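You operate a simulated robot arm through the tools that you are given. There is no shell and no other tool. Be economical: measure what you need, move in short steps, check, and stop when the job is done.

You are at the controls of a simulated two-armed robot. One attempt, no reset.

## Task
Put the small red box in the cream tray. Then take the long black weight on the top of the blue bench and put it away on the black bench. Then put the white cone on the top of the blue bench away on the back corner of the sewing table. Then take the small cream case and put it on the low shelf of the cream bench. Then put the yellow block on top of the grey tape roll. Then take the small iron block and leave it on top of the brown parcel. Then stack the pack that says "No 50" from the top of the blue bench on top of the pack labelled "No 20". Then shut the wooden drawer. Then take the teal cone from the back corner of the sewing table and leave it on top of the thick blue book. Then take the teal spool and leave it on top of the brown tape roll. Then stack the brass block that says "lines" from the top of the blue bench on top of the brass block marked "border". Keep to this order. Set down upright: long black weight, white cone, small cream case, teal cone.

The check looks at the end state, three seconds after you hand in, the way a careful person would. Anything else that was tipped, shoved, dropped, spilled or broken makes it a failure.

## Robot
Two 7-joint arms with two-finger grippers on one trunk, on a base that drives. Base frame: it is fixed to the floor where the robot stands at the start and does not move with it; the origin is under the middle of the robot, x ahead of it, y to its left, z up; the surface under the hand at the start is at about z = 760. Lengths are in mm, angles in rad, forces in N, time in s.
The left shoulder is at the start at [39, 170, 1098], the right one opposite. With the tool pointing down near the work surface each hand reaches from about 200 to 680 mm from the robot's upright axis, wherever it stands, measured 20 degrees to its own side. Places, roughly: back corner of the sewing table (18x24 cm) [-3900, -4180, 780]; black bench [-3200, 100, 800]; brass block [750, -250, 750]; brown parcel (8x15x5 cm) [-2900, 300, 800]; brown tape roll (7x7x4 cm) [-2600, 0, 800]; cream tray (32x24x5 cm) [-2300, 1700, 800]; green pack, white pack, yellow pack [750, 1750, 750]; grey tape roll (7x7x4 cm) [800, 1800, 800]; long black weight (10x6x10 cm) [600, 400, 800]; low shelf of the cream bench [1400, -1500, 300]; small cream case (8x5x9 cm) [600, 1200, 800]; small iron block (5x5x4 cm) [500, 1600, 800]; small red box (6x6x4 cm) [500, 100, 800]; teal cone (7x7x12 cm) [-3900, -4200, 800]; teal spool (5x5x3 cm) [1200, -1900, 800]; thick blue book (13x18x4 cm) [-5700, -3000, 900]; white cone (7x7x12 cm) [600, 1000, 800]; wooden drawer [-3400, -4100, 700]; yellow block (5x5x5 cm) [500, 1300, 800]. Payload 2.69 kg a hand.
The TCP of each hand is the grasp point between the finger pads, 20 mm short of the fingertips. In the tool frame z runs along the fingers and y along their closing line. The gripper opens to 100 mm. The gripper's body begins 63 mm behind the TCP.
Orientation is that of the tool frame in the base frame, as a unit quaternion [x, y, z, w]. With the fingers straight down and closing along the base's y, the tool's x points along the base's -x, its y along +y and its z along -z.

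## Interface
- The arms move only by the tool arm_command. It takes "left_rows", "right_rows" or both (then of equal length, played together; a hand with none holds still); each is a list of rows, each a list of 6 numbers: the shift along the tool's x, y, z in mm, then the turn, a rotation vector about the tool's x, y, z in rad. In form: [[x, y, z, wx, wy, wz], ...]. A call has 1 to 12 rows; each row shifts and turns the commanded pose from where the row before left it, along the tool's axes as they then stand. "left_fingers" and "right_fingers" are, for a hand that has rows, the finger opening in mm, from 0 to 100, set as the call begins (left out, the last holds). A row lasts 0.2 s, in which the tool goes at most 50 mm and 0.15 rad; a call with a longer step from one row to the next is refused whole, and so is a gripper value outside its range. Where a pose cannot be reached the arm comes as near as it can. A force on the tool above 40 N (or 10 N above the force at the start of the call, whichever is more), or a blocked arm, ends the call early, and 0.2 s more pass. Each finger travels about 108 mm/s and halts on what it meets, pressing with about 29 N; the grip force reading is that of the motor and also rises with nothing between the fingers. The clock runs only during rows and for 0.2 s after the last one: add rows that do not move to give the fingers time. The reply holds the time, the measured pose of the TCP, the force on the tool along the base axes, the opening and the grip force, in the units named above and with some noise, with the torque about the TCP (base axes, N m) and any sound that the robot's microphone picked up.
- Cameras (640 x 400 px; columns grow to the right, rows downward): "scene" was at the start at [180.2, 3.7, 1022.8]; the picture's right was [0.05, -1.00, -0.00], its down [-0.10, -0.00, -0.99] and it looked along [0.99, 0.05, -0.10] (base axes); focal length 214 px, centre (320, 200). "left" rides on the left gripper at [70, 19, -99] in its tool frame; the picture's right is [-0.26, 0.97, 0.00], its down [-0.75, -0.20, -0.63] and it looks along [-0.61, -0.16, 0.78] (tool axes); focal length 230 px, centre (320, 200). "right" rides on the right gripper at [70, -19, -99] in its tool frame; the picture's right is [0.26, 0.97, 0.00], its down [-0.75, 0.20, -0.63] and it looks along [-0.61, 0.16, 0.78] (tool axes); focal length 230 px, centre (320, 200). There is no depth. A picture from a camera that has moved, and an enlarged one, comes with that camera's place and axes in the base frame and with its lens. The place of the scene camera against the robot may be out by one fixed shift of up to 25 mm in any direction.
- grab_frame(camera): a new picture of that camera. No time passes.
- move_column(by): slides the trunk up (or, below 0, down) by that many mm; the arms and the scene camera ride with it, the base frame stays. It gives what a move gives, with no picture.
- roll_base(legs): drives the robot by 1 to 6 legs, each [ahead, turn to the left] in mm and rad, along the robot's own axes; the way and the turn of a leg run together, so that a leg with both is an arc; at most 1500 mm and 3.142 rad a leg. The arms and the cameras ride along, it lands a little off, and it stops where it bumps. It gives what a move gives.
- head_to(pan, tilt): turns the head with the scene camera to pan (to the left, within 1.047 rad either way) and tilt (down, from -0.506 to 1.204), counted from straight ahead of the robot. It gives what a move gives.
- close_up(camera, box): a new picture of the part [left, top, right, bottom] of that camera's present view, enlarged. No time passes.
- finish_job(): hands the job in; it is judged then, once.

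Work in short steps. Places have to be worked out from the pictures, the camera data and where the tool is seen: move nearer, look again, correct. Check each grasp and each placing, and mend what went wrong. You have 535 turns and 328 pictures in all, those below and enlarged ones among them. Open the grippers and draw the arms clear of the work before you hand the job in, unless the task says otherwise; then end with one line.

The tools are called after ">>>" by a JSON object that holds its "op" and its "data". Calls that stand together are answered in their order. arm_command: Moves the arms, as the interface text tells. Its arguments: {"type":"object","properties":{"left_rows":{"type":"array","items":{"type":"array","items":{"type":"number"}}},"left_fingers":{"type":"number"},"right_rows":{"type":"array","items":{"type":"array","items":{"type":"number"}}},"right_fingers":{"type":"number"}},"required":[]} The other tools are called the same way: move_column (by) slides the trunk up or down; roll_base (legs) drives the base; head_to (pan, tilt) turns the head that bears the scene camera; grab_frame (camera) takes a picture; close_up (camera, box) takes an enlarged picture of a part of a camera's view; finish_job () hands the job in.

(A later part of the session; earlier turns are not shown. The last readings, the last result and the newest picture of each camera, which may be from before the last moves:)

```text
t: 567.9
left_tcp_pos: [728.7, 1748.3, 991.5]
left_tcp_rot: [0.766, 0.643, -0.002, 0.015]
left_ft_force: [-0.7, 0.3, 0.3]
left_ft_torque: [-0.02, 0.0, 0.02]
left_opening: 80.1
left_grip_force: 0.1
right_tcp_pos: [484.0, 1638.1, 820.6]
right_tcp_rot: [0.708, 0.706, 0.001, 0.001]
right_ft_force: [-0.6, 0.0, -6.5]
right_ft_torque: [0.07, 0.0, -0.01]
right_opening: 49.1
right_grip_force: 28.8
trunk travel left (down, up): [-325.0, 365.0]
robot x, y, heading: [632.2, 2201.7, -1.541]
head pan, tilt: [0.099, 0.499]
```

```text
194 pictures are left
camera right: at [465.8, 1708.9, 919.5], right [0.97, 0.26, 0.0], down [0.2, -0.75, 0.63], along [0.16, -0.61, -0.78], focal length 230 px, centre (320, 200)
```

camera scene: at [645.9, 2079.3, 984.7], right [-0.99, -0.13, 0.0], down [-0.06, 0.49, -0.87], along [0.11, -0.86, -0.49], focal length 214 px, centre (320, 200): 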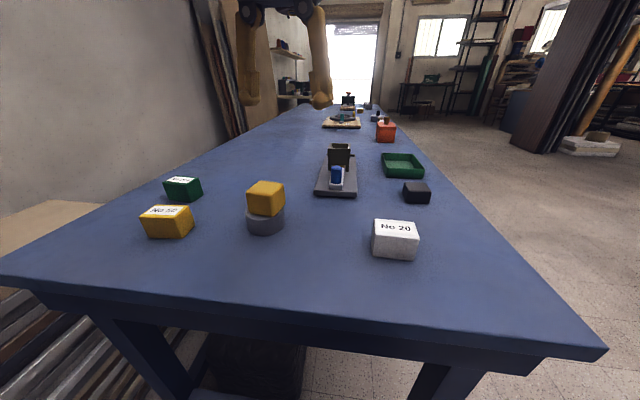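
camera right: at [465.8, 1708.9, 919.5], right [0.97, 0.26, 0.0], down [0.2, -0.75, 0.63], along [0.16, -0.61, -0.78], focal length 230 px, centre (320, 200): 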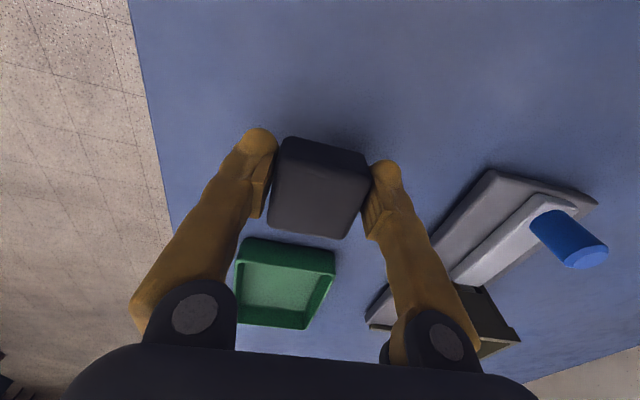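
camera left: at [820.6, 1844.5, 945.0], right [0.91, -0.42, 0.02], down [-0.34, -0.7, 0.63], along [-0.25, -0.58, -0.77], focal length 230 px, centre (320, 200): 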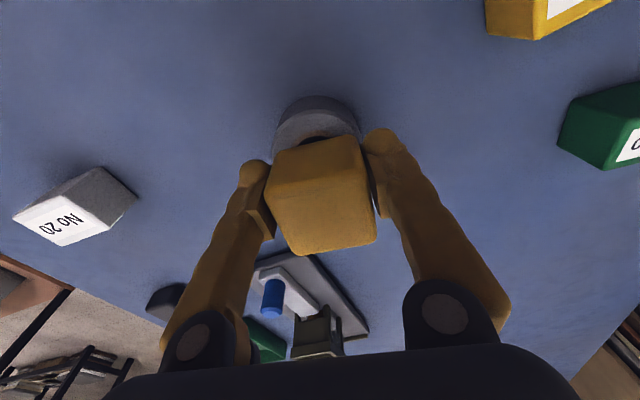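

Iron block held (0.66 kg). I lift it gently, bring it in, and back away from the bench.

>>> {"op": "arm_command", "data": {"right_rows": [[0, 0, -10, 0, 0, 0], [0, 0, -20, 0, 0, 0], [0, 0, -25, 0, 0, 0], [5, 0, -25, 0, 0, 0], [10, 0, -25, 0, 0, 0], [12, 0, -25, 0, 0, 0], [12, 0, -25, 0, 0, 0], [10, 0, -20, 0, 0, 0], [5, 0, -10, 0, 0, 0]], "left_rows": [[0, 0, 0, 0, 0.02, 0], [-5, 0, 0, 0, 0, 0], [-10, 0, 0, 0, 0, 0], [-10, 0, -10, 0, 0, 0], [-10, 0, -10, 0, 0, 0], [0, 0, -10, 0, 0, 0], [0, 0, -10, 0, 0, 0], [0, 0, 0, 0, 0, 0], [0, 0, 0, 0, 0, 0]]}}

>>> {"op": "roll_base", "data": {"legs": [[-230, 0], [0, -1.44], [1060, 0], [0, 1.2]]}}

>>> {"op": "grab_frame", "data": {"camera": "right"}}

```text
t: 569.9
left_tcp_pos: [720.2, 1713.3, 1031.3]
left_tcp_rot: [0.766, 0.643, 0.005, 0.01]
left_ft_force: [0.2, -0.3, 0.1]
left_ft_torque: [0.01, 0.03, 0.04]
left_opening: 79.7
left_grip_force: 0.1
right_tcp_pos: [481.7, 1694.9, 1005.8]
right_tcp_rot: [0.708, 0.707, 0.001, 0.003]
right_ft_force: [0.0, 0.4, -6.2]
right_ft_torque: [0.01, 0.01, -0.01]
right_opening: 49.0
right_grip_force: 28.9
trunk travel left (down, up): [-325.0, 365.0]
robot x, y, heading: [633.7, 2203.0, -1.541]
head pan, tilt: [0.099, 0.499]
```

```text
t: 583.4
left_tcp_pos: [-447.1, 1774.2, 1030.7]
left_tcp_rot: [0.834, 0.551, 0.004, 0.01]
left_ft_force: [0.0, 0.4, 0.1]
left_ft_torque: [0.01, -0.02, 0.01]
left_opening: 80.1
left_grip_force: 0.0
right_tcp_pos: [-685.8, 1810.7, 1006.2]
right_tcp_rot: [0.784, 0.621, 0.0, 0.001]
right_ft_force: [-0.8, 0.3, -5.2]
right_ft_torque: [0.06, 0.01, 0.02]
right_opening: 49.3
right_grip_force: 28.8
trunk travel left (down, up): [-325.0, 365.0]
robot x, y, heading: [-428.7, 2271.9, -1.778]
head pan, tilt: [0.099, 0.499]
```

```text
193 pictures are left
camera right: at [-687.4, 1882.6, 1104.8], right [1.0, 0.03, 0.0], down [0.02, -0.78, 0.63], along [0.02, -0.63, -0.78], focal length 230 px, centre (320, 200)
```

right: 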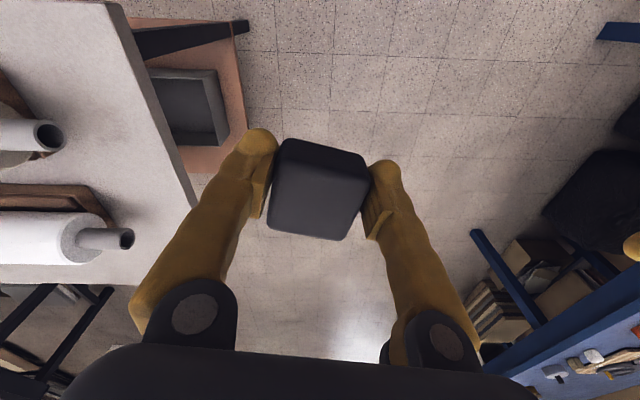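

Grip steady. Continue: south past the tray table, then west down the corridor to the brown parcel.

>>> {"op": "roll_base", "data": {"legs": [[0, 0.195], [1420, 0], [0, -1.55], [1120, 0], [1120, 0]]}}

>>> {"op": "grab_frame", "data": {"camera": "right"}}

```text
t: 605.6
left_tcp_pos: [-3126.0, 662.1, 1039.3]
left_tcp_rot: [0.997, -0.079, -0.012, 0.011]
left_ft_force: [0.9, -0.5, 0.6]
left_ft_torque: [0.01, 0.0, 0.0]
left_opening: 80.1
left_grip_force: 0.0
right_tcp_pos: [-3148.7, 901.1, 1013.7]
right_tcp_rot: [1.0, 0.006, -0.008, 0.002]
right_ft_force: [-0.6, -0.8, -5.8]
right_ft_torque: [0.02, -0.05, -0.02]
right_opening: 49.0
right_grip_force: 29.1
trunk travel left (down, up): [-325.0, 365.0]
robot x, y, heading: [-2651.8, 767.7, -3.102]
head pan, tilt: [0.099, 0.499]
```

```text
192 pictures are left
camera right: at [-3077.3, 921.2, 1111.2], right [0.27, -0.96, 0.0], down [-0.74, -0.21, 0.64], along [-0.62, -0.17, -0.77], focal length 230 px, centre (320, 200)
```

right: 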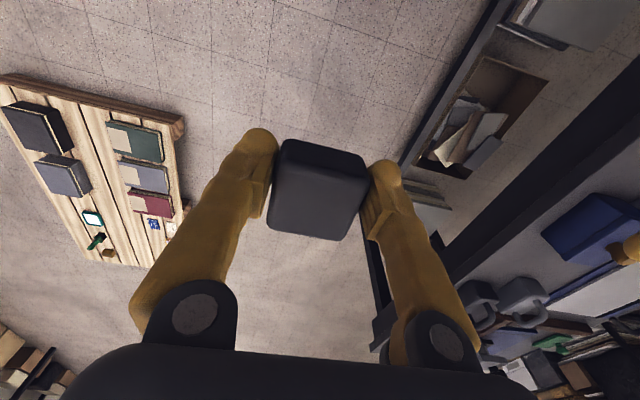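

Good. Move 60 mm further west and turn to face the bench.

>>> {"op": "roll_base", "data": {"legs": [[60, 0], [0, 1.531]]}}

>>> {"op": "head_to", "data": {"pan": -0.2, "tilt": 0.6}}

>>> {"op": "grab_frame", "data": {"camera": "scene"}}

>>> {"op": "grab_frame", "data": {"camera": "right"}}

```text
t: 610.4
left_tcp_pos: [-2639.0, 300.7, 1046.5]
left_tcp_rot: [0.778, 0.628, -0.005, 0.023]
left_ft_force: [-0.2, -0.2, 0.8]
left_ft_torque: [-0.01, 0.02, -0.03]
left_opening: 79.9
left_grip_force: 0.0
right_tcp_pos: [-2879.4, 291.3, 1021.8]
right_tcp_rot: [0.722, 0.691, -0.012, 0.012]
right_ft_force: [0.5, 0.8, -5.3]
right_ft_torque: [0.06, -0.01, -0.02]
right_opening: 49.1
right_grip_force: 28.7
trunk travel left (down, up): [-325.0, 365.0]
robot x, y, heading: [-2730.8, 762.5, -1.585]
head pan, tilt: [0.099, 0.499]
```

```text
t: 611.2
left_tcp_pos: [-2641.5, 316.8, 1052.9]
left_tcp_rot: [0.779, 0.626, -0.009, 0.028]
left_ft_force: [-0.5, -0.2, -0.3]
left_ft_torque: [-0.01, -0.02, -0.01]
left_opening: 79.8
left_grip_force: 0.0
right_tcp_pos: [-2879.6, 305.7, 1028.1]
right_tcp_rot: [0.722, 0.691, -0.016, 0.017]
right_ft_force: [-1.1, -0.4, -5.6]
right_ft_torque: [0.09, -0.03, -0.01]
right_opening: 49.3
right_grip_force: 29.0
trunk travel left (down, up): [-325.0, 365.0]
robot x, y, heading: [-2729.3, 758.5, -1.589]
head pan, tilt: [-0.201, 0.6]
```

```text
191 pictures are left
camera scene: at [-2751.0, 586.6, 975.5], right [-0.98, 0.22, 0.0], down [0.12, 0.57, -0.81], along [-0.18, -0.8, -0.58], focal length 214 px, centre (320, 200)
```

scene: 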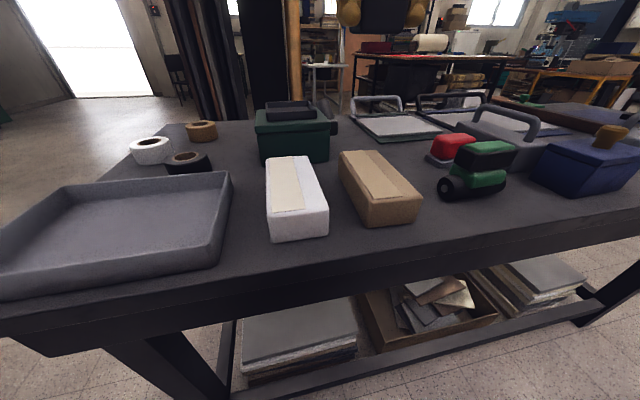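

```text
190 pictures are left
camera right: at [-2895.1, 381.7, 1123.4], right [0.98, 0.22, -0.01], down [0.17, -0.73, 0.67], along [0.14, -0.65, -0.75], focal length 230 px, centre (320, 200)
```

right: 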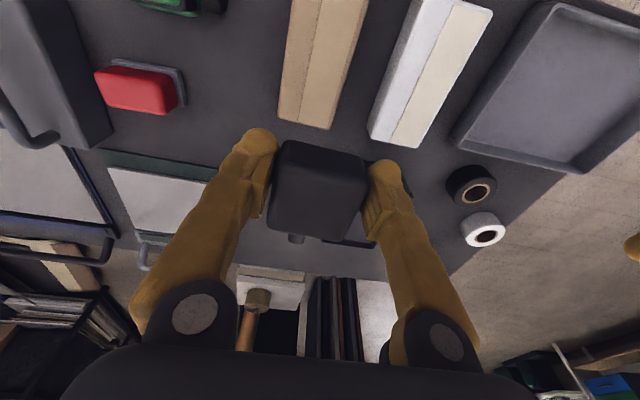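

The brown parcel's axis is at x≈−2887, y 251…400. I level the hand and lower the iron block over (−2887,326).

>>> {"op": "arm_command", "data": {"right_rows": [[10, -4, 10, 0, 0.025, 0], [10, -3, 20, 0, 0.022, 0], [0, 0, 25, 0, 0, 0], [0, 0, 25, 0, 0, 0], [0, 0, 20, 0, 0, 0], [0, 0, 15, 0, 0, 0], [0, 0, 0, 0, 0, 0]]}}

>>> {"op": "grab_frame", "data": {"camera": "right"}}

>>> {"op": "close_up", "data": {"camera": "scene", "box": [260, 60, 460, 240]}}

```text
t: 612.8
left_tcp_pos: [-2638.7, 317.5, 1052.5]
left_tcp_rot: [0.778, 0.627, -0.01, 0.029]
left_ft_force: [0.4, 0.5, -0.6]
left_ft_torque: [-0.01, 0.0, 0.02]
left_opening: 80.2
left_grip_force: 0.1
right_tcp_pos: [-2885.0, 326.3, 913.0]
right_tcp_rot: [0.723, 0.691, 0.0, 0.001]
right_ft_force: [0.6, -0.4, -4.1]
right_ft_torque: [0.04, 0.0, -0.01]
right_opening: 49.1
right_grip_force: 29.5
trunk travel left (down, up): [-325.0, 365.0]
robot x, y, heading: [-2727.2, 762.8, -1.587]
head pan, tilt: [-0.201, 0.6]
```

```text
189 pictures are left
camera right: at [-2900.3, 397.4, 1011.5], right [0.98, 0.22, 0.0], down [0.17, -0.76, 0.63], along [0.14, -0.62, -0.78], focal length 230 px, centre (320, 200)
```

right: 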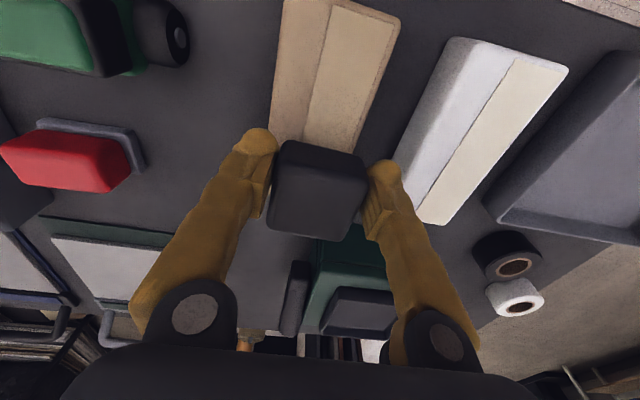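

```text
2.22 times, centred on (360, 150) of scene
camera zoom: at [-2750.6, 587.5, 975.7], right [-0.98, 0.22, 0.0], down [0.12, 0.57, -0.82], along [-0.18, -0.8, -0.58], focal length 477 px, centre (231, 311)
```

zoom: 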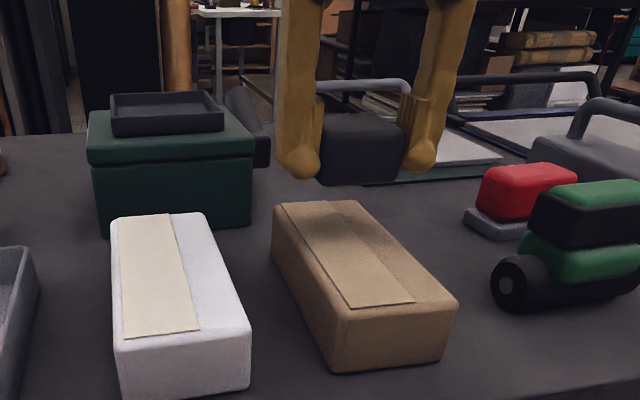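

Aligned over the parcel. Lower slowly to contact.

>>> {"op": "arm_command", "data": {"right_rows": [[0, 0, 10, 0, 0, 0], [0, 0, 12, 0, 0, 0], [0, 0, 10, 0, 0, 0], [0, 0, 6, 0, 0, 0], [0, 0, 4, 0, 0, 0], [0, 0, 0, 0, 0, 0]]}}

>>> {"op": "close_up", "data": {"camera": "scene", "box": [260, 60, 460, 240]}}

```text
t: 614.2
left_tcp_pos: [-2637.9, 317.9, 1054.8]
left_tcp_rot: [0.779, 0.627, -0.01, 0.03]
left_ft_force: [0.6, -0.4, 0.1]
left_ft_torque: [0.03, 0.01, -0.01]
left_opening: 79.7
left_grip_force: 0.0
right_tcp_pos: [-2884.9, 326.6, 870.6]
right_tcp_rot: [0.722, 0.692, -0.002, 0.001]
right_ft_force: [-1.5, 1.0, 3.4]
right_ft_torque: [-0.27, 0.14, -0.07]
right_opening: 49.1
right_grip_force: 29.2
trunk travel left (down, up): [-325.0, 365.0]
robot x, y, heading: [-2724.5, 762.0, -1.591]
head pan, tilt: [-0.201, 0.6]
```

```text
2.22 times, centred on (360, 150) of scene
camera zoom: at [-2750.5, 588.0, 975.9], right [-0.98, 0.22, 0.0], down [0.12, 0.57, -0.82], along [-0.18, -0.8, -0.58], focal length 477 px, centre (231, 311)
```

zoom: 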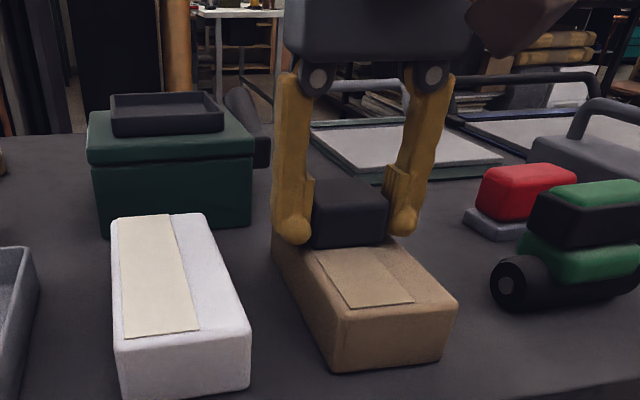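

Contact, but it sits ~22 mm toward the far end. I lift 6 mm, shift toward me, and lower again.

>>> {"op": "arm_command", "data": {"right_rows": [[0, 0, -6, 0, 0, 0], [10, 0, -2, 0, 0, 0], [12, -1, 0, 0, 0, 0], [0, 0, 4, 0, 0, 0], [0, 0, 3, 0, 0, 0], [0, 0, 1, 0, 0, 0], [0, 0, 0, 0, 0, 0]]}}

>>> {"op": "close_up", "data": {"camera": "scene", "box": [260, 60, 460, 240]}}

```text
t: 615.8
left_tcp_pos: [-2639.0, 318.3, 1054.6]
left_tcp_rot: [0.779, 0.626, -0.01, 0.029]
left_ft_force: [0.0, 1.0, -0.2]
left_ft_torque: [0.01, -0.04, -0.02]
left_opening: 79.9
left_grip_force: 0.1
right_tcp_pos: [-2885.7, 346.9, 871.2]
right_tcp_rot: [0.722, 0.692, -0.001, 0.002]
right_ft_force: [-0.5, 1.1, 0.9]
right_ft_torque: [-0.16, 0.06, -0.02]
right_opening: 49.1
right_grip_force: 28.9
trunk travel left (down, up): [-325.0, 365.0]
robot x, y, heading: [-2731.5, 761.7, -1.593]
head pan, tilt: [-0.201, 0.6]
```

```text
2.22 times, centred on (360, 150) of scene
camera zoom: at [-2750.5, 588.0, 975.8], right [-0.98, 0.22, 0.0], down [0.12, 0.57, -0.82], along [-0.18, -0.8, -0.58], focal length 477 px, centre (231, 311)
```

zoom: 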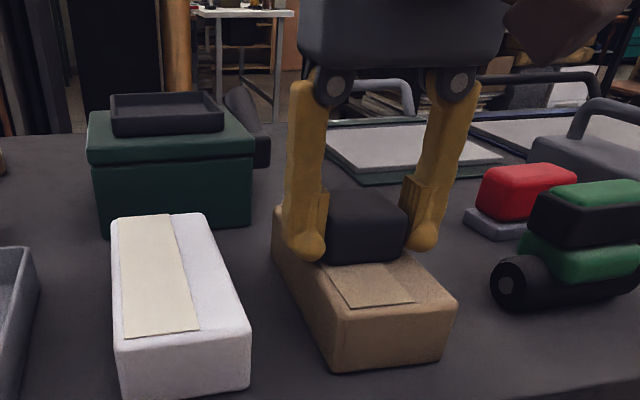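

>>> {"op": "arm_command", "data": {"right_rows": [[0, 0, 1.5, 0, 0, 0], [0, 0, 0, 0, 0, 0]]}}

>>> {"op": "arm_command", "data": {"right_rows": [[0, 0, 0, 0, 0, 0], [0, 0, 0, 0, 0, 0], [0, 0, 0, 0, 0, 0]], "right_fingers": 80}}

>>> {"op": "arm_command", "data": {"right_rows": [[0, 0, -10, 0, 0, 0], [0, 0, -25, 0, 0, 0], [0, 0, -30, 0, 0, 0], [0, 0, -35, 0, 0, 0], [-10, 0, -35, 0, 0, 0], [-20, 0, -30, 0, 0, 0], [-25, 0, -10, 0, 0, 0]]}}

>>> {"op": "close_up", "data": {"camera": "scene", "box": [260, 60, 460, 240]}}

```text
t: 616.4
left_tcp_pos: [-2637.2, 320.2, 1053.6]
left_tcp_rot: [0.779, 0.627, -0.011, 0.029]
left_ft_force: [0.6, 0.2, 0.8]
left_ft_torque: [-0.03, -0.01, 0.02]
left_opening: 79.9
left_grip_force: 0.0
right_tcp_pos: [-2884.9, 347.9, 871.4]
right_tcp_rot: [0.722, 0.691, -0.001, 0.003]
right_ft_force: [-1.1, 0.0, 22.6]
right_ft_torque: [-0.21, 0.02, -0.02]
right_opening: 49.4
right_grip_force: 28.9
trunk travel left (down, up): [-325.0, 365.0]
robot x, y, heading: [-2735.2, 762.6, -1.59]
head pan, tilt: [-0.201, 0.6]
```

```text
t: 617.2
left_tcp_pos: [-2639.1, 318.1, 1053.8]
left_tcp_rot: [0.778, 0.627, -0.01, 0.03]
left_ft_force: [-0.2, -0.5, -0.6]
left_ft_torque: [0.01, -0.01, 0.0]
left_opening: 80.3
left_grip_force: 0.1
right_tcp_pos: [-2884.7, 348.5, 868.8]
right_tcp_rot: [0.722, 0.692, 0.0, 0.001]
right_ft_force: [-0.7, 0.8, 1.2]
right_ft_torque: [-0.02, 0.02, -0.02]
right_opening: 79.9
right_grip_force: 0.0
trunk travel left (down, up): [-325.0, 365.0]
robot x, y, heading: [-2727.9, 764.8, -1.586]
head pan, tilt: [-0.201, 0.6]
```

```text
t: 618.8
left_tcp_pos: [-2638.3, 317.2, 1053.0]
left_tcp_rot: [0.779, 0.627, -0.009, 0.029]
left_ft_force: [-0.2, 0.0, -0.4]
left_ft_torque: [0.0, -0.02, 0.0]
left_opening: 80.3
left_grip_force: 0.0
right_tcp_pos: [-2887.5, 294.6, 1044.5]
right_tcp_rot: [0.722, 0.692, 0.001, 0.001]
right_ft_force: [1.4, 0.2, -0.2]
right_ft_torque: [0.02, 0.01, 0.01]
right_opening: 79.9
right_grip_force: 0.1
trunk travel left (down, up): [-325.0, 365.0]
robot x, y, heading: [-2731.4, 763.1, -1.588]
head pan, tilt: [-0.201, 0.6]
```

```text
2.22 times, centred on (360, 150) of scene
camera zoom: at [-2750.5, 587.2, 975.6], right [-0.98, 0.22, 0.0], down [0.12, 0.57, -0.82], along [-0.18, -0.8, -0.58], focal length 477 px, centre (231, 311)
```

zoom: 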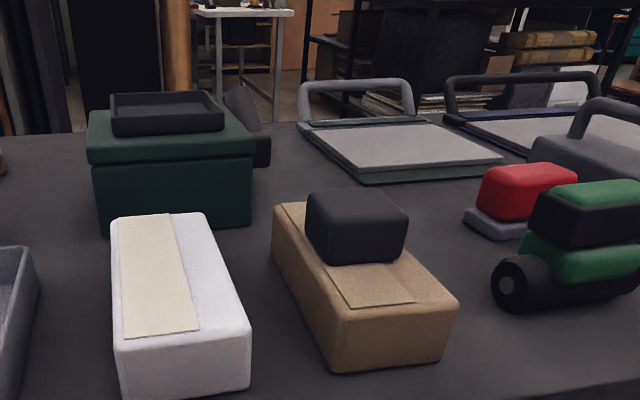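

The iron block rests on the parcel. Next the "No 50" pack: I drive back around to the blue bench's north end.

>>> {"op": "roll_base", "data": {"legs": [[0, 1.62], [1140, 0], [1140, 0], [0, 1.54], [1000, 0], [560, 0]]}}

```text
t: 645.7
left_tcp_pos: [-568.7, 2834.8, 1053.2]
left_tcp_rot: [-0.634, 0.772, 0.029, 0.009]
left_ft_force: [-0.3, 0.6, -0.5]
left_ft_torque: [0.0, -0.04, 0.02]
left_opening: 80.0
left_grip_force: 0.2
right_tcp_pos: [-321.3, 2864.1, 1044.4]
right_tcp_rot: [-0.699, 0.715, 0.001, 0.0]
right_ft_force: [0.6, -0.1, -0.6]
right_ft_torque: [-0.01, -0.01, -0.04]
right_opening: 80.2
right_grip_force: 0.0
trunk travel left (down, up): [-325.0, 365.0]
robot x, y, heading: [-466.6, 2394.7, 1.572]
head pan, tilt: [-0.201, 0.6]
```

>>> {"op": "arm_command", "data": {"left_rows": [[-10, 0, 0, 0, 0.03, 0], [-20, 0, 0, 0, 0.03, 0], [-15, 5, 0, 0, 0, 0]], "right_rows": [[0, -5, 0, 0, 0, 0], [-5, -15, 0, 0, 0, 0], [-5, -15, 0, 0, 0, 0]], "left_fingers": 100}}

>>> {"op": "roll_base", "data": {"legs": [[0, -1.571], [1262, 0], [0, -1.571], [135, 0]]}}

>>> {"op": "head_to", "data": {"pan": 0.1, "tilt": 0.5}}

>>> {"op": "grab_frame", "data": {"camera": "scene"}}

>>> {"op": "grab_frame", "data": {"camera": "left"}}

```text
t: 646.5
left_tcp_pos: [-563.9, 2865.6, 1060.6]
left_tcp_rot: [-0.635, 0.772, 0.017, -0.009]
left_ft_force: [0.5, 1.0, -0.6]
left_ft_torque: [-0.04, 0.0, -0.01]
left_opening: 99.9
left_grip_force: 0.0
right_tcp_pos: [-284.5, 2858.3, 1052.4]
right_tcp_rot: [-0.699, 0.715, 0.007, 0.005]
right_ft_force: [0.3, 0.9, -0.1]
right_ft_torque: [-0.03, 0.0, 0.01]
right_opening: 80.1
right_grip_force: 0.1
trunk travel left (down, up): [-325.0, 365.0]
robot x, y, heading: [-465.4, 2399.4, 1.573]
head pan, tilt: [-0.201, 0.6]
```

```text
t: 661.5
left_tcp_pos: [865.3, 1780.3, 1059.2]
left_tcp_rot: [0.777, 0.629, 0.009, 0.016]
left_ft_force: [-0.5, -0.9, -0.8]
left_ft_torque: [0.1, -0.03, 0.0]
left_opening: 100.0
left_grip_force: 0.0
right_tcp_pos: [586.2, 1792.8, 1050.0]
right_tcp_rot: [0.72, 0.694, -0.005, 0.006]
right_ft_force: [0.2, -1.1, -0.1]
right_ft_torque: [0.04, -0.04, -0.01]
right_opening: 80.1
right_grip_force: 0.0
trunk travel left (down, up): [-325.0, 365.0]
robot x, y, heading: [776.3, 2253.5, -1.575]
head pan, tilt: [-0.201, 0.6]
```

```text
t: 662.3
left_tcp_pos: [865.7, 1800.9, 1069.4]
left_tcp_rot: [0.776, 0.63, 0.003, 0.023]
left_ft_force: [0.4, 0.0, 0.0]
left_ft_torque: [-0.01, 0.0, 0.0]
left_opening: 99.8
left_grip_force: 0.1
right_tcp_pos: [585.3, 1811.5, 1059.5]
right_tcp_rot: [0.72, 0.694, -0.011, 0.012]
right_ft_force: [-0.6, 0.2, 0.2]
right_ft_torque: [0.04, 0.06, 0.02]
right_opening: 80.0
right_grip_force: 0.0
trunk travel left (down, up): [-325.0, 365.0]
robot x, y, heading: [780.4, 2260.7, -1.581]
head pan, tilt: [0.099, 0.499]
```

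```text
184 pictures are left
camera scene: at [787.0, 2078.4, 984.7], right [-1.0, -0.09, 0.0], down [-0.04, 0.49, -0.87], along [0.08, -0.87, -0.49], focal length 214 px, centre (320, 200)
```

scene: 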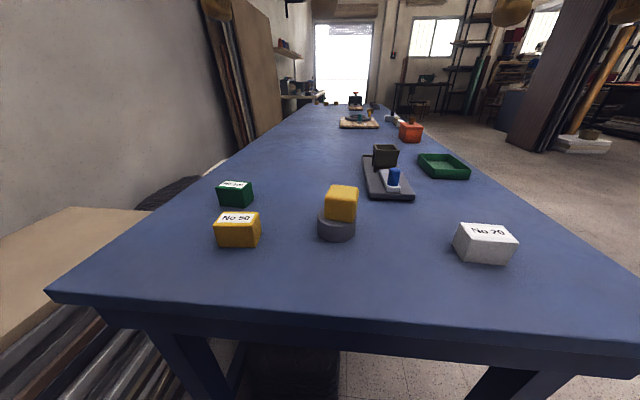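

```text
183 pictures are left
camera left: at [895.7, 1868.1, 1165.9], right [0.89, -0.45, 0.04], down [-0.37, -0.67, 0.64], along [-0.26, -0.59, -0.77], focal length 230 px, centre (320, 200)
```

left: 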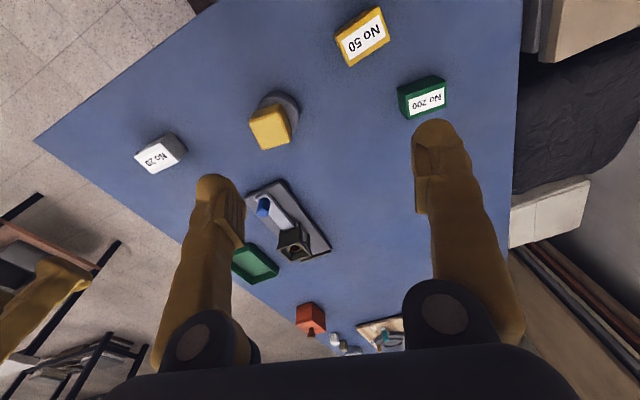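

"No 50" is the yellow pack at ≈(946,1807); "No 20" white at ≈(577,1810). I bring the left hand over the yellow pack, aligned with its long side.

>>> {"op": "arm_command", "data": {"left_rows": [[4, 14, 10, 0.04, 0.024, 0], [5, 20, 25, 0, 0, -0.08], [5, 20, 25, 0, 0, -0.08], [5, 15, 25, 0, 0, -0.08], [3, 8, 25, 0, 0, -0.06], [0, 0, 15, 0, 0, 0]]}}

>>> {"op": "grab_frame", "data": {"camera": "left"}}

```text
t: 663.7
left_tcp_pos: [944.8, 1810.9, 942.9]
left_tcp_rot: [0.673, 0.74, 0.001, -0.001]
left_ft_force: [-0.7, 0.0, 1.0]
left_ft_torque: [-0.01, 0.0, -0.02]
left_opening: 99.9
left_grip_force: 0.1
right_tcp_pos: [585.9, 1811.4, 1058.9]
right_tcp_rot: [0.719, 0.695, -0.011, 0.012]
right_ft_force: [-0.7, 0.2, 0.1]
right_ft_torque: [0.0, 0.0, 0.02]
right_opening: 80.2
right_grip_force: 0.1
trunk travel left (down, up): [-325.0, 365.0]
robot x, y, heading: [780.5, 2253.6, -1.582]
head pan, tilt: [0.099, 0.499]
```

```text
182 pictures are left
camera left: at [957.5, 1882.4, 1041.4], right [0.99, -0.17, 0.0], down [-0.13, -0.77, 0.63], along [-0.1, -0.62, -0.78], focal length 230 px, centre (320, 200)
```

left: 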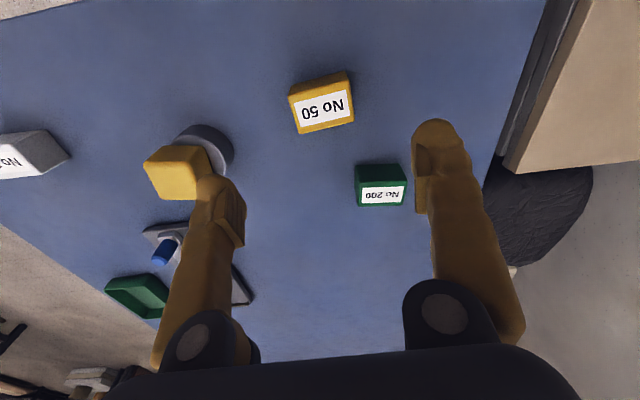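

Aligned. Descend and grip the "No 50" pack.

>>> {"op": "arm_command", "data": {"left_rows": [[-5, 3, 20, 0, 0, 0], [0, 0, 30, 0, 0, 0], [0, 0, 35, 0, 0, 0], [0, 0, 35, 0, 0, 0], [0, 0, 22, 0, 0, 0], [0, 0, 10, 0, 0, 0], [0, 0, 4, 0, 0, 0], [0, 0, 0, 0, 0, 0]]}}

>>> {"op": "arm_command", "data": {"left_rows": [[0, 0, 0, 0, 0, 0], [0, 0, 0, 0, 0, 0], [0, 0, 0, 0, 0, 0], [0, 0, 0, 0, 0, 0]], "left_fingers": 0}}

>>> {"op": "arm_command", "data": {"left_rows": [[0, 0, -3, 0, 0, 0], [0, 0, -6, 0, 0, 0], [0, 0, -10, 0, 0, 0], [0, 0, -12, 0, 0, 0], [0, 0, -12, 0, 0, 0]]}}

>>> {"op": "grab_frame", "data": {"camera": "left"}}

```text
t: 665.5
left_tcp_pos: [946.9, 1806.0, 787.1]
left_tcp_rot: [0.674, 0.739, 0.0, 0.001]
left_ft_force: [0.2, 0.7, 0.2]
left_ft_torque: [0.01, 0.01, 0.01]
left_opening: 100.0
left_grip_force: 0.2
right_tcp_pos: [586.1, 1811.6, 1059.3]
right_tcp_rot: [0.72, 0.694, -0.011, 0.013]
right_ft_force: [-0.2, -0.4, -0.4]
right_ft_torque: [0.0, -0.02, -0.03]
right_opening: 80.0
right_grip_force: 0.0
trunk travel left (down, up): [-325.0, 365.0]
robot x, y, heading: [781.0, 2255.2, -1.576]
head pan, tilt: [0.099, 0.499]
```

```text
t: 666.5
left_tcp_pos: [946.9, 1807.8, 787.4]
left_tcp_rot: [0.673, 0.739, 0.0, 0.0]
left_ft_force: [-0.8, -0.5, 0.6]
left_ft_torque: [0.0, 0.02, -0.02]
left_opening: 61.5
left_grip_force: 29.1
right_tcp_pos: [586.5, 1811.7, 1060.1]
right_tcp_rot: [0.719, 0.695, -0.011, 0.013]
right_ft_force: [0.4, -0.3, 0.5]
right_ft_torque: [-0.01, 0.02, -0.02]
right_opening: 80.0
right_grip_force: 0.0
trunk travel left (down, up): [-325.0, 365.0]
robot x, y, heading: [778.6, 2262.0, -1.58]
head pan, tilt: [0.099, 0.499]
```

```text
t: 667.7
left_tcp_pos: [947.0, 1807.4, 831.0]
left_tcp_rot: [0.674, 0.739, 0.001, 0.0]
left_ft_force: [-0.1, 0.0, -0.7]
left_ft_torque: [0.0, 0.0, 0.01]
left_opening: 61.4
left_grip_force: 28.5
right_tcp_pos: [586.5, 1811.6, 1059.9]
right_tcp_rot: [0.72, 0.694, -0.01, 0.013]
right_ft_force: [0.2, 0.9, -0.4]
right_ft_torque: [-0.01, -0.04, 0.01]
right_opening: 79.8
right_grip_force: 0.1
trunk travel left (down, up): [-325.0, 365.0]
robot x, y, heading: [780.9, 2252.8, -1.578]
head pan, tilt: [0.099, 0.499]
```

```text
181 pictures are left
camera left: at [960.4, 1879.5, 930.4], right [0.99, -0.17, 0.0], down [-0.13, -0.77, 0.63], along [-0.11, -0.62, -0.78], focal length 230 px, centre (320, 200)
```

left: 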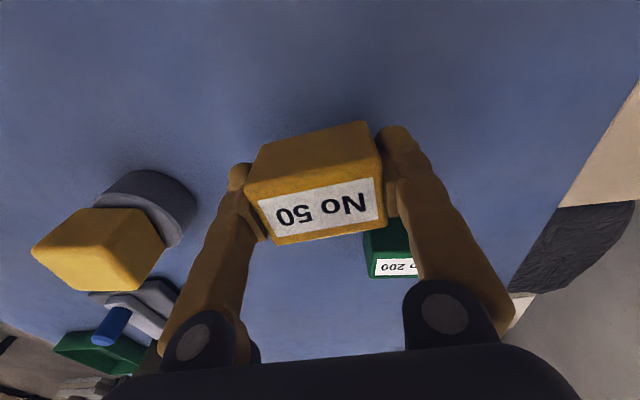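

Held. I raise it and shift the robot ~350 mm west so the white pack comes in front of the left hand.

>>> {"op": "arm_command", "data": {"left_rows": [[0, 0, -15, 0, 0, 0], [0, 0, -30, 0, 0, 0], [0, 0, -35, 0, 0, 0], [-5, -5, -35, 0, 0, 0], [-10, -5, -30, 0, 0, 0], [-10, -5, -15, 0, 0, 0]], "right_rows": [[-5, 0, 0, 0, 0.02, 0], [-10, -5, 0, 0, 0.02, 0], [-10, -5, 0, 0, 0, 0], [-10, 0, 0, 0, 0, 0], [0, 0, 0, 0, 0, 0], [0, 0, 0, 0, 0, 0]]}}

>>> {"op": "roll_base", "data": {"legs": [[-120, 0], [0, -1.571], [350, 0], [0, 1.571], [120, 0]]}}

>>> {"op": "grab_frame", "data": {"camera": "left"}}

```text
t: 669.1
left_tcp_pos: [934.3, 1781.2, 991.4]
left_tcp_rot: [0.673, 0.739, 0.0, -0.001]
left_ft_force: [-0.4, 1.0, -0.6]
left_ft_torque: [0.01, 0.01, 0.03]
left_opening: 61.6
left_grip_force: 29.0
right_tcp_pos: [574.0, 1776.3, 1059.5]
right_tcp_rot: [0.72, 0.694, 0.003, -0.001]
right_ft_force: [-0.3, -0.4, 0.0]
right_ft_torque: [0.01, 0.03, -0.03]
right_opening: 80.0
right_grip_force: 0.1
trunk travel left (down, up): [-325.0, 365.0]
robot x, y, heading: [776.9, 2257.3, -1.584]
head pan, tilt: [0.099, 0.499]
```

```text
t: 681.0
left_tcp_pos: [587.4, 1787.8, 989.9]
left_tcp_rot: [0.67, 0.742, 0.001, -0.002]
left_ft_force: [-0.9, -0.2, -0.2]
left_ft_torque: [0.01, 0.06, 0.01]
left_opening: 61.5
left_grip_force: 29.2
right_tcp_pos: [229.0, 1781.2, 1058.9]
right_tcp_rot: [0.717, 0.697, 0.004, -0.001]
right_ft_force: [-0.1, -0.9, -0.3]
right_ft_torque: [0.04, 0.05, -0.03]
right_opening: 80.2
right_grip_force: 0.1
trunk travel left (down, up): [-325.0, 365.0]
robot x, y, heading: [422.6, 2265.8, -1.573]
head pan, tilt: [0.099, 0.499]
```

```text
180 pictures are left
camera left: at [600.7, 1859.8, 1088.4], right [0.99, -0.16, 0.0], down [-0.12, -0.77, 0.63], along [-0.1, -0.62, -0.78], focal length 230 px, centre (320, 200)
```

left: 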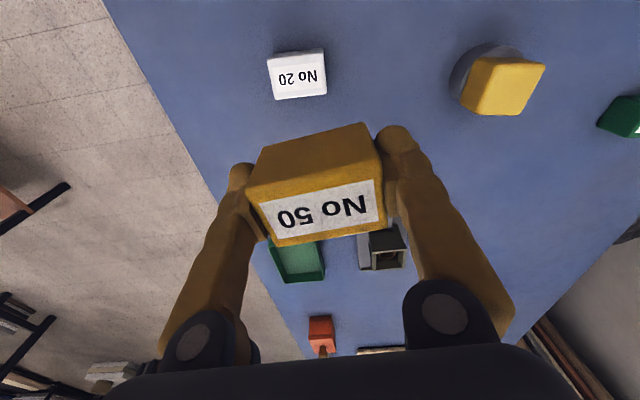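

White pack ("No 20") centre ≈(567,1810), yaw −0.08. I align and lower to z≈870.

>>> {"op": "arm_command", "data": {"left_rows": [[6, -5, 10, 0, 0, 0.06], [8, -6, 25, 0, 0, 0.06], [8, -6, 30, 0, 0, 0.05], [2, -1, 30, 0, 0, 0], [0, 0, 20, 0, 0, 0], [0, 0, 0, 0, 0, 0]]}}

>>> {"op": "grab_frame", "data": {"camera": "left"}}

>>> {"op": "close_up", "data": {"camera": "scene", "box": [160, 100, 340, 260]}}

```text
t: 682.4
left_tcp_pos: [569.2, 1828.0, 882.6]
left_tcp_rot: [0.731, 0.682, -0.005, 0.006]
left_ft_force: [0.0, 0.7, -0.4]
left_ft_torque: [0.01, 0.0, 0.01]
left_opening: 61.6
left_grip_force: 28.6
right_tcp_pos: [228.4, 1799.2, 1068.2]
right_tcp_rot: [0.718, 0.696, -0.003, 0.005]
right_ft_force: [-0.8, -0.1, -0.1]
right_ft_torque: [0.0, 0.0, -0.02]
right_opening: 80.1
right_grip_force: 0.1
trunk travel left (down, up): [-325.0, 365.0]
robot x, y, heading: [420.4, 2263.9, -1.57]
head pan, tilt: [0.099, 0.499]
```

```text
179 pictures are left
camera left: at [593.5, 1897.7, 980.3], right [0.95, -0.32, 0.01], down [-0.25, -0.72, 0.64], along [-0.2, -0.61, -0.77], focal length 230 px, centre (320, 200)
```

left: 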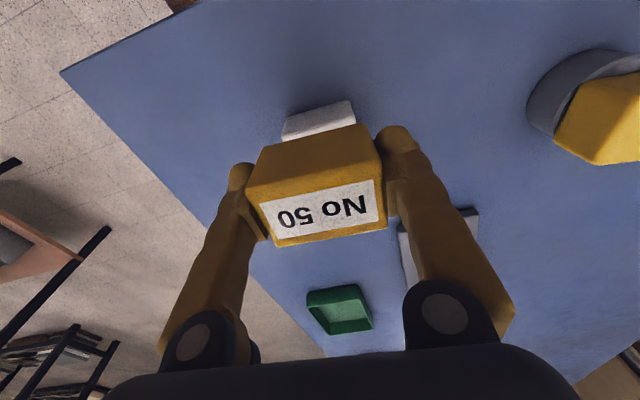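

```text
2.50 times, centred on (250, 180) of scene
camera zoom: at [432.4, 2086.2, 984.7], right [-1.0, -0.1, 0.0], down [-0.05, 0.49, -0.87], along [0.09, -0.87, -0.49], focal length 536 px, centre (495, 250)
```

zoom: 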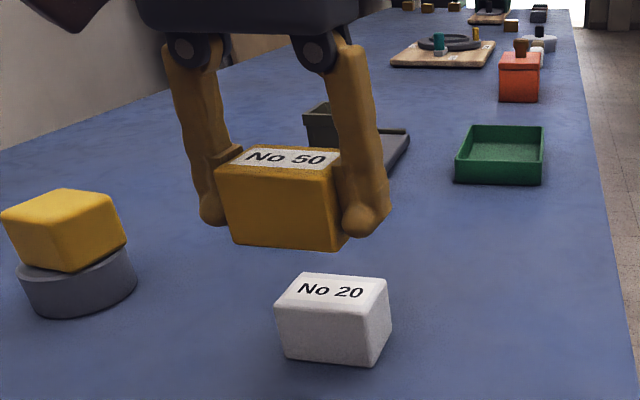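

Shift −19 mm in y and lower to just above the white pack.

>>> {"op": "arm_command", "data": {"left_rows": [[-10, -1, 5, 0, 0.016, 0], [-9, 0, 12, 0, 0, 0], [0, 0, 12, 0, 0, 0], [0, 0, 10, 0, 0, 0], [0, 0, 0, 0, 0, 0]]}}

>>> {"op": "close_up", "data": {"camera": "scene", "box": [160, 100, 340, 260]}}

>>> {"op": "grab_frame", "data": {"camera": "left"}}

```text
t: 683.6
left_tcp_pos: [566.8, 1808.2, 842.7]
left_tcp_rot: [0.731, 0.682, 0.001, 0.0]
left_ft_force: [-0.4, -0.1, -0.2]
left_ft_torque: [-0.01, 0.02, 0.0]
left_opening: 61.3
left_grip_force: 28.4
right_tcp_pos: [227.5, 1799.8, 1066.9]
right_tcp_rot: [0.718, 0.697, -0.002, 0.004]
right_ft_force: [0.4, -0.3, 0.0]
right_ft_torque: [0.0, 0.0, -0.04]
right_opening: 80.1
right_grip_force: 0.1
trunk travel left (down, up): [-325.0, 365.0]
robot x, y, heading: [421.5, 2263.7, -1.571]
head pan, tilt: [0.099, 0.499]
```

```text
2.50 times, centred on (250, 180) of scene
camera zoom: at [432.3, 2086.1, 984.7], right [-1.0, -0.1, 0.0], down [-0.05, 0.49, -0.87], along [0.09, -0.87, -0.49], focal length 536 px, centre (495, 250)
```

zoom: 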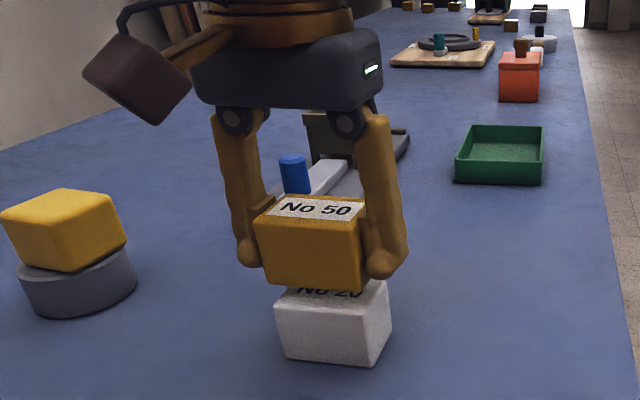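

```text
176 pictures are left
camera left: at [591.4, 1876.8, 942.9], right [0.95, -0.32, 0.0], down [-0.25, -0.74, 0.63], along [-0.2, -0.59, -0.78], focal length 230 px, centre (320, 200)
```

left: 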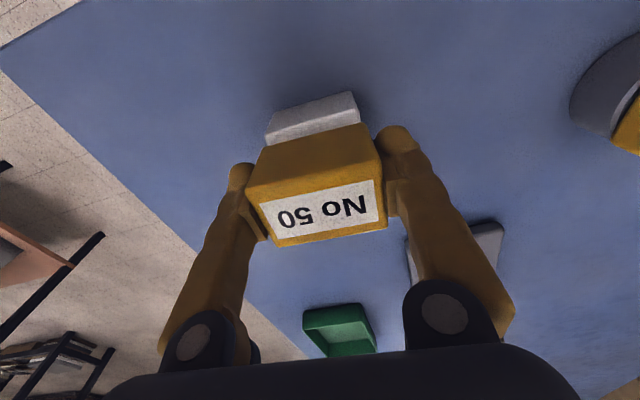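

The scene view shows the yellow pack ~10 mm too far +x. I shift it and lower to contact.

>>> {"op": "arm_command", "data": {"left_rows": [[3, -9, 4, 0, 0, 0], [0, 0, 4, 0, 0, 0], [0, 0, 3, 0, 0, 0], [0, 0, 2, 0, 0, 0], [0, 0, 0, 0, 0, 0]]}}

>>> {"op": "close_up", "data": {"camera": "scene", "box": [160, 100, 340, 260]}}

```text
t: 684.8
left_tcp_pos: [558.2, 1812.9, 831.0]
left_tcp_rot: [0.731, 0.682, 0.001, 0.001]
left_ft_force: [1.0, 1.2, 7.4]
left_ft_torque: [0.06, 0.01, 0.02]
left_opening: 61.5
left_grip_force: 28.9
right_tcp_pos: [228.6, 1800.0, 1067.1]
right_tcp_rot: [0.718, 0.696, -0.003, 0.004]
right_ft_force: [0.7, 0.4, -0.1]
right_ft_torque: [-0.01, 0.04, -0.02]
right_opening: 79.8
right_grip_force: 0.1
trunk travel left (down, up): [-325.0, 365.0]
robot x, y, heading: [421.1, 2263.6, -1.572]
head pan, tilt: [0.099, 0.499]
```

```text
2.50 times, centred on (250, 180) of scene
camera zoom: at [432.2, 2086.5, 984.9], right [-1.0, -0.1, 0.0], down [-0.05, 0.49, -0.87], along [0.09, -0.87, -0.49], focal length 536 px, centre (495, 250)
```

zoom: 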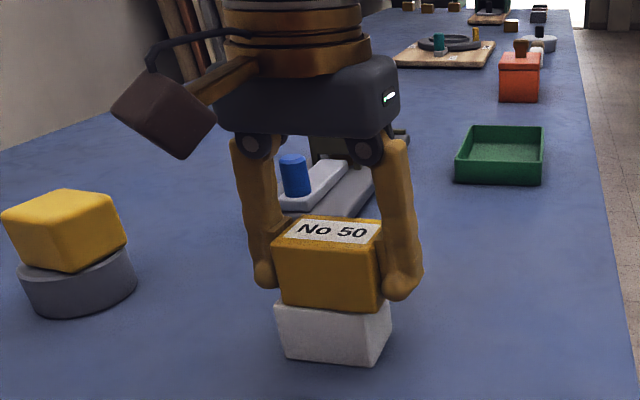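

Well aligned and in contact (7 N). Release and rise.

>>> {"op": "arm_command", "data": {"left_rows": [[0, 0, 0, 0, 0, 0], [0, 0, 0, 0, 0, 0], [0, 0, 0, 0, 0, 0]], "left_fingers": 90}}

>>> {"op": "arm_command", "data": {"left_rows": [[0, 0, -10, 0, 0, 0], [0, 0, -25, 0, 0, 0], [0, 0, -35, 0, 0, 0], [-10, 0, -40, 0, 0, 0], [-20, 0, -40, 0, 0, 0], [-20, 0, -40, 0, 0, 0], [0, 0, -20, 0, 0, 0]]}}

>>> {"op": "close_up", "data": {"camera": "scene", "box": [160, 100, 340, 260]}}

```text
t: 685.6
left_tcp_pos: [557.7, 1811.4, 831.2]
left_tcp_rot: [0.731, 0.682, 0.001, 0.001]
left_ft_force: [0.3, -0.4, 0.7]
left_ft_torque: [-0.02, 0.01, 0.01]
left_opening: 89.8
left_grip_force: 0.1
right_tcp_pos: [229.9, 1799.6, 1066.6]
right_tcp_rot: [0.717, 0.697, -0.002, 0.005]
right_ft_force: [0.3, -0.1, -1.0]
right_ft_torque: [0.03, -0.02, 0.02]
right_opening: 80.0
right_grip_force: 0.1
trunk travel left (down, up): [-325.0, 365.0]
robot x, y, heading: [423.1, 2260.6, -1.569]
head pan, tilt: [0.099, 0.499]
```

```text
t: 687.2
left_tcp_pos: [553.2, 1760.3, 1039.1]
left_tcp_rot: [0.732, 0.682, 0.001, -0.001]
left_ft_force: [0.9, 0.0, 0.2]
left_ft_torque: [0.02, 0.0, 0.01]
left_opening: 90.1
left_grip_force: 0.0
right_tcp_pos: [228.4, 1799.9, 1069.1]
right_tcp_rot: [0.718, 0.696, -0.002, 0.004]
right_ft_force: [-0.1, -0.3, 0.2]
right_ft_torque: [0.0, -0.01, -0.04]
right_opening: 80.0
right_grip_force: 0.1
trunk travel left (down, up): [-325.0, 365.0]
robot x, y, heading: [421.7, 2264.6, -1.573]
head pan, tilt: [0.099, 0.499]
```

```text
2.50 times, centred on (250, 180) of scene
camera zoom: at [432.3, 2086.4, 984.8], right [-1.0, -0.1, 0.0], down [-0.05, 0.49, -0.87], along [0.09, -0.87, -0.49], focal length 536 px, centre (495, 250)
```

zoom: 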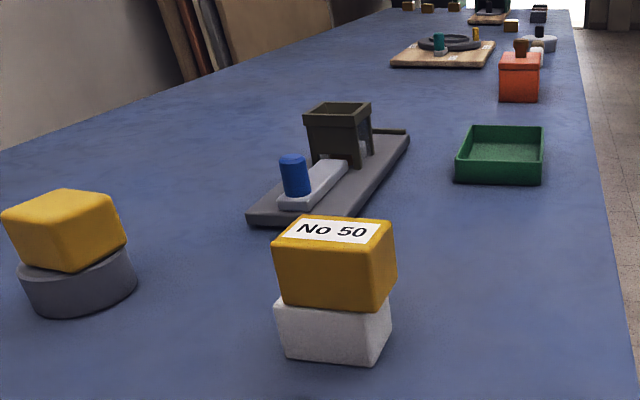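

Packs are stacked. Next the wooden drawer at the sewing table: a long drive south.

>>> {"op": "roll_base", "data": {"legs": [[-120, 0], [0, -1.571], [870, 0], [0, 1.571], [1500, 0], [1500, 0]]}}

```text
t: 714.8
left_tcp_pos: [-382.5, -1164.3, 1039.6]
left_tcp_rot: [0.738, 0.675, 0.001, 0.0]
left_ft_force: [-0.9, 0.4, -0.8]
left_ft_torque: [-0.03, -0.03, 0.01]
left_opening: 90.3
left_grip_force: 0.1
right_tcp_pos: [-707.3, -1119.2, 1067.5]
right_tcp_rot: [0.725, 0.689, -0.002, 0.004]
right_ft_force: [0.6, -1.0, -0.6]
right_ft_torque: [0.02, 0.02, -0.05]
right_opening: 80.1
right_grip_force: 0.0
trunk travel left (down, up): [-325.0, 365.0]
robot x, y, heading: [-504.6, -659.6, -1.597]
head pan, tilt: [0.099, 0.499]
```

>>> {"op": "roll_base", "data": {"legs": [[0, -0.287], [965, 0], [965, 0], [0, -0.292], [1450, 0], [0, -0.72]]}}

>>> {"op": "move_column", "data": {"by": 300}}

>>> {"op": "head_to", "data": {"pan": 0, "tilt": 0.4}}

>>> {"op": "grab_frame", "data": {"camera": "scene"}}

```text
t: 735.2
left_tcp_pos: [-2360.6, -3937.2, 1047.3]
left_tcp_rot: [0.996, 0.092, -0.008, 0.002]
left_ft_force: [0.4, -0.6, -0.1]
left_ft_torque: [-0.01, 0.02, -0.03]
left_opening: 90.0
left_grip_force: 0.1
right_tcp_pos: [-2405.4, -3612.6, 1073.2]
right_tcp_rot: [0.994, 0.111, -0.012, 0.002]
right_ft_force: [0.2, -1.0, 0.7]
right_ft_torque: [0.02, -0.01, -0.02]
right_opening: 80.2
right_grip_force: 0.1
trunk travel left (down, up): [-325.0, 365.0]
robot x, y, heading: [-1920.0, -3693.9, -2.89]
head pan, tilt: [0.099, 0.499]
```

```text
t: 738.2
left_tcp_pos: [-2344.6, -3934.3, 1355.6]
left_tcp_rot: [0.996, 0.092, -0.015, 0.003]
left_ft_force: [-0.4, 0.7, -0.4]
left_ft_torque: [-0.01, 0.01, 0.02]
left_opening: 90.5
left_grip_force: 0.1
right_tcp_pos: [-2388.2, -3610.2, 1380.7]
right_tcp_rot: [0.994, 0.111, -0.02, 0.003]
right_ft_force: [0.4, 0.8, 0.7]
right_ft_torque: [0.02, 0.02, 0.03]
right_opening: 80.0
right_grip_force: 0.1
trunk travel left (down, up): [-625.0, 65.0]
robot x, y, heading: [-1917.9, -3692.5, -2.89]
head pan, tilt: [0.099, 0.499]
```

```text
t: 738.9
left_tcp_pos: [-2346.0, -3933.1, 1355.1]
left_tcp_rot: [0.996, 0.091, -0.016, 0.004]
left_ft_force: [-0.4, -0.6, -0.2]
left_ft_torque: [0.02, -0.01, -0.02]
left_opening: 89.9
left_grip_force: 0.1
right_tcp_pos: [-2388.9, -3608.0, 1381.6]
right_tcp_rot: [0.994, 0.112, -0.02, 0.004]
right_ft_force: [0.7, -0.3, 0.5]
right_ft_torque: [0.0, 0.0, -0.03]
right_opening: 79.7
right_grip_force: 0.0
trunk travel left (down, up): [-625.0, 65.0]
robot x, y, heading: [-1921.1, -3691.0, -2.893]
head pan, tilt: [0.0, 0.4]
```

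```text
173 pictures are left
camera scene: at [-2099.1, -3739.5, 1293.7], right [-0.25, 0.97, 0.0], down [0.39, 0.1, -0.91], along [-0.89, -0.23, -0.41], focal length 214 px, centre (320, 200)
```

scene: 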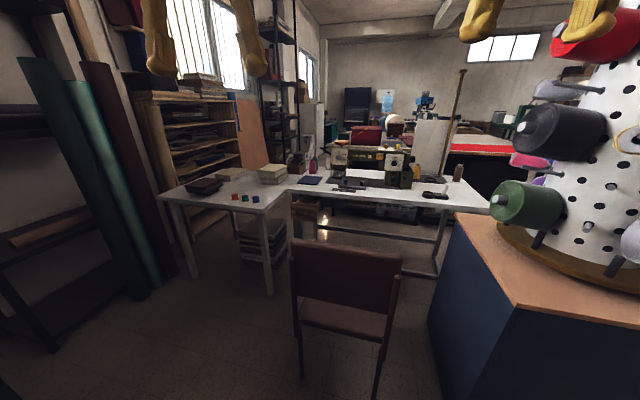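

>>> {"op": "close_up", "data": {"camera": "scene", "box": [230, 150, 410, 290]}}

```text
2.86 times, centred on (320, 220) of scene
camera zoom: at [-2099.1, -3739.5, 1293.7], right [-0.25, 0.97, 0.0], down [0.39, 0.1, -0.91], along [-0.89, -0.23, -0.41], focal length 613 px, centre (320, 143)
```

zoom: 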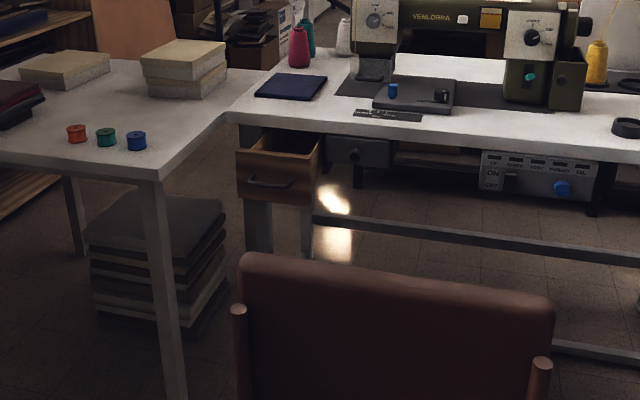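

The drawer (front at ≈(−3209,−4130), z≈640–740) sticks out ~110 mm. There's a gap between the chair and the side table. I drive to about (−2250,−4270) and face west for the right hand.

>>> {"op": "arm_command", "data": {"left_rows": [[-10, 0, 0, 0, 0.015, 0], [-20, 0, 0, 0, 0.015, 0], [-10, 0, 0, 0, 0, 0]], "right_rows": [[-5, 0, 0, 0, 0.02, 0], [-15, 0, 0, 0, 0.02, 0], [0, 0, 0, 0, 0, 0]]}}

>>> {"op": "roll_base", "data": {"legs": [[0, 0.805], [660, 0], [0, -1.05]]}}

>>> {"op": "head_to", "data": {"pan": -0.1, "tilt": 0.6}}

>>> {"op": "grab_frame", "data": {"camera": "scene"}}

```text
t: 739.7
left_tcp_pos: [-2385.4, -3940.8, 1355.5]
left_tcp_rot: [0.996, 0.091, -0.001, 0.003]
left_ft_force: [0.1, -0.2, -0.1]
left_ft_torque: [-0.02, 0.0, -0.02]
left_opening: 90.0
left_grip_force: 0.0
right_tcp_pos: [-2406.5, -3615.2, 1382.5]
right_tcp_rot: [0.994, 0.112, 0.0, 0.002]
right_ft_force: [0.2, -0.3, 0.3]
right_ft_torque: [-0.06, -0.02, 0.06]
right_opening: 80.2
right_grip_force: 0.1
trunk travel left (down, up): [-625.0, 65.0]
robot x, y, heading: [-1921.1, -3694.9, -2.892]
head pan, tilt: [0.0, 0.4]
```

```text
t: 748.1
left_tcp_pos: [-2754.9, -4368.0, 1356.6]
left_tcp_rot: [0.999, -0.034, 0.0, 0.003]
left_ft_force: [0.1, 0.6, 0.1]
left_ft_torque: [-0.01, -0.02, 0.02]
left_opening: 90.1
left_grip_force: 0.0
right_tcp_pos: [-2694.7, -4047.4, 1381.6]
right_tcp_rot: [1.0, -0.014, 0.0, 0.002]
right_ft_force: [0.4, -0.6, 0.2]
right_ft_torque: [0.02, 0.01, -0.01]
right_opening: 79.9
right_grip_force: 0.2
trunk travel left (down, up): [-625.0, 65.0]
robot x, y, heading: [-2242.4, -4254.4, -3.143]
head pan, tilt: [0.0, 0.4]
```

```text
t: 748.8
left_tcp_pos: [-2732.1, -4368.2, 1365.0]
left_tcp_rot: [0.999, -0.033, -0.01, 0.003]
left_ft_force: [0.2, 0.5, 0.2]
left_ft_torque: [-0.02, 0.06, -0.02]
left_opening: 90.0
left_grip_force: 0.0
right_tcp_pos: [-2670.7, -4046.5, 1388.8]
right_tcp_rot: [1.0, -0.013, -0.009, 0.004]
right_ft_force: [0.6, 0.1, 0.6]
right_ft_torque: [0.0, 0.04, 0.0]
right_opening: 79.9
right_grip_force: 0.2
trunk travel left (down, up): [-625.0, 65.0]
robot x, y, heading: [-2240.5, -4249.6, -3.141]
head pan, tilt: [-0.099, 0.6]
```

```text
171 pictures are left
camera scene: at [-2420.4, -4244.5, 1275.9], right [0.1, 1.0, 0.0], down [0.57, -0.06, -0.82], along [-0.81, 0.08, -0.58], focal length 214 px, centre (320, 200)
```

scene: 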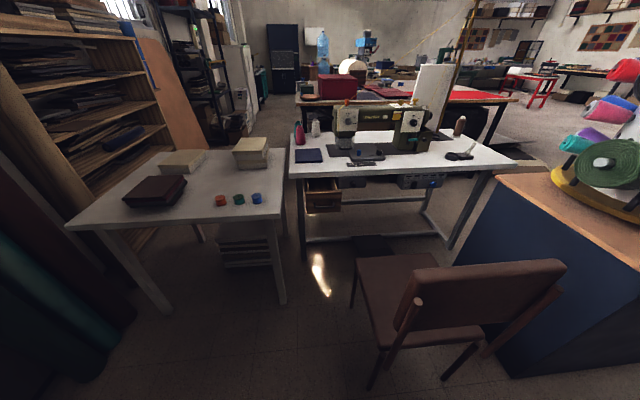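

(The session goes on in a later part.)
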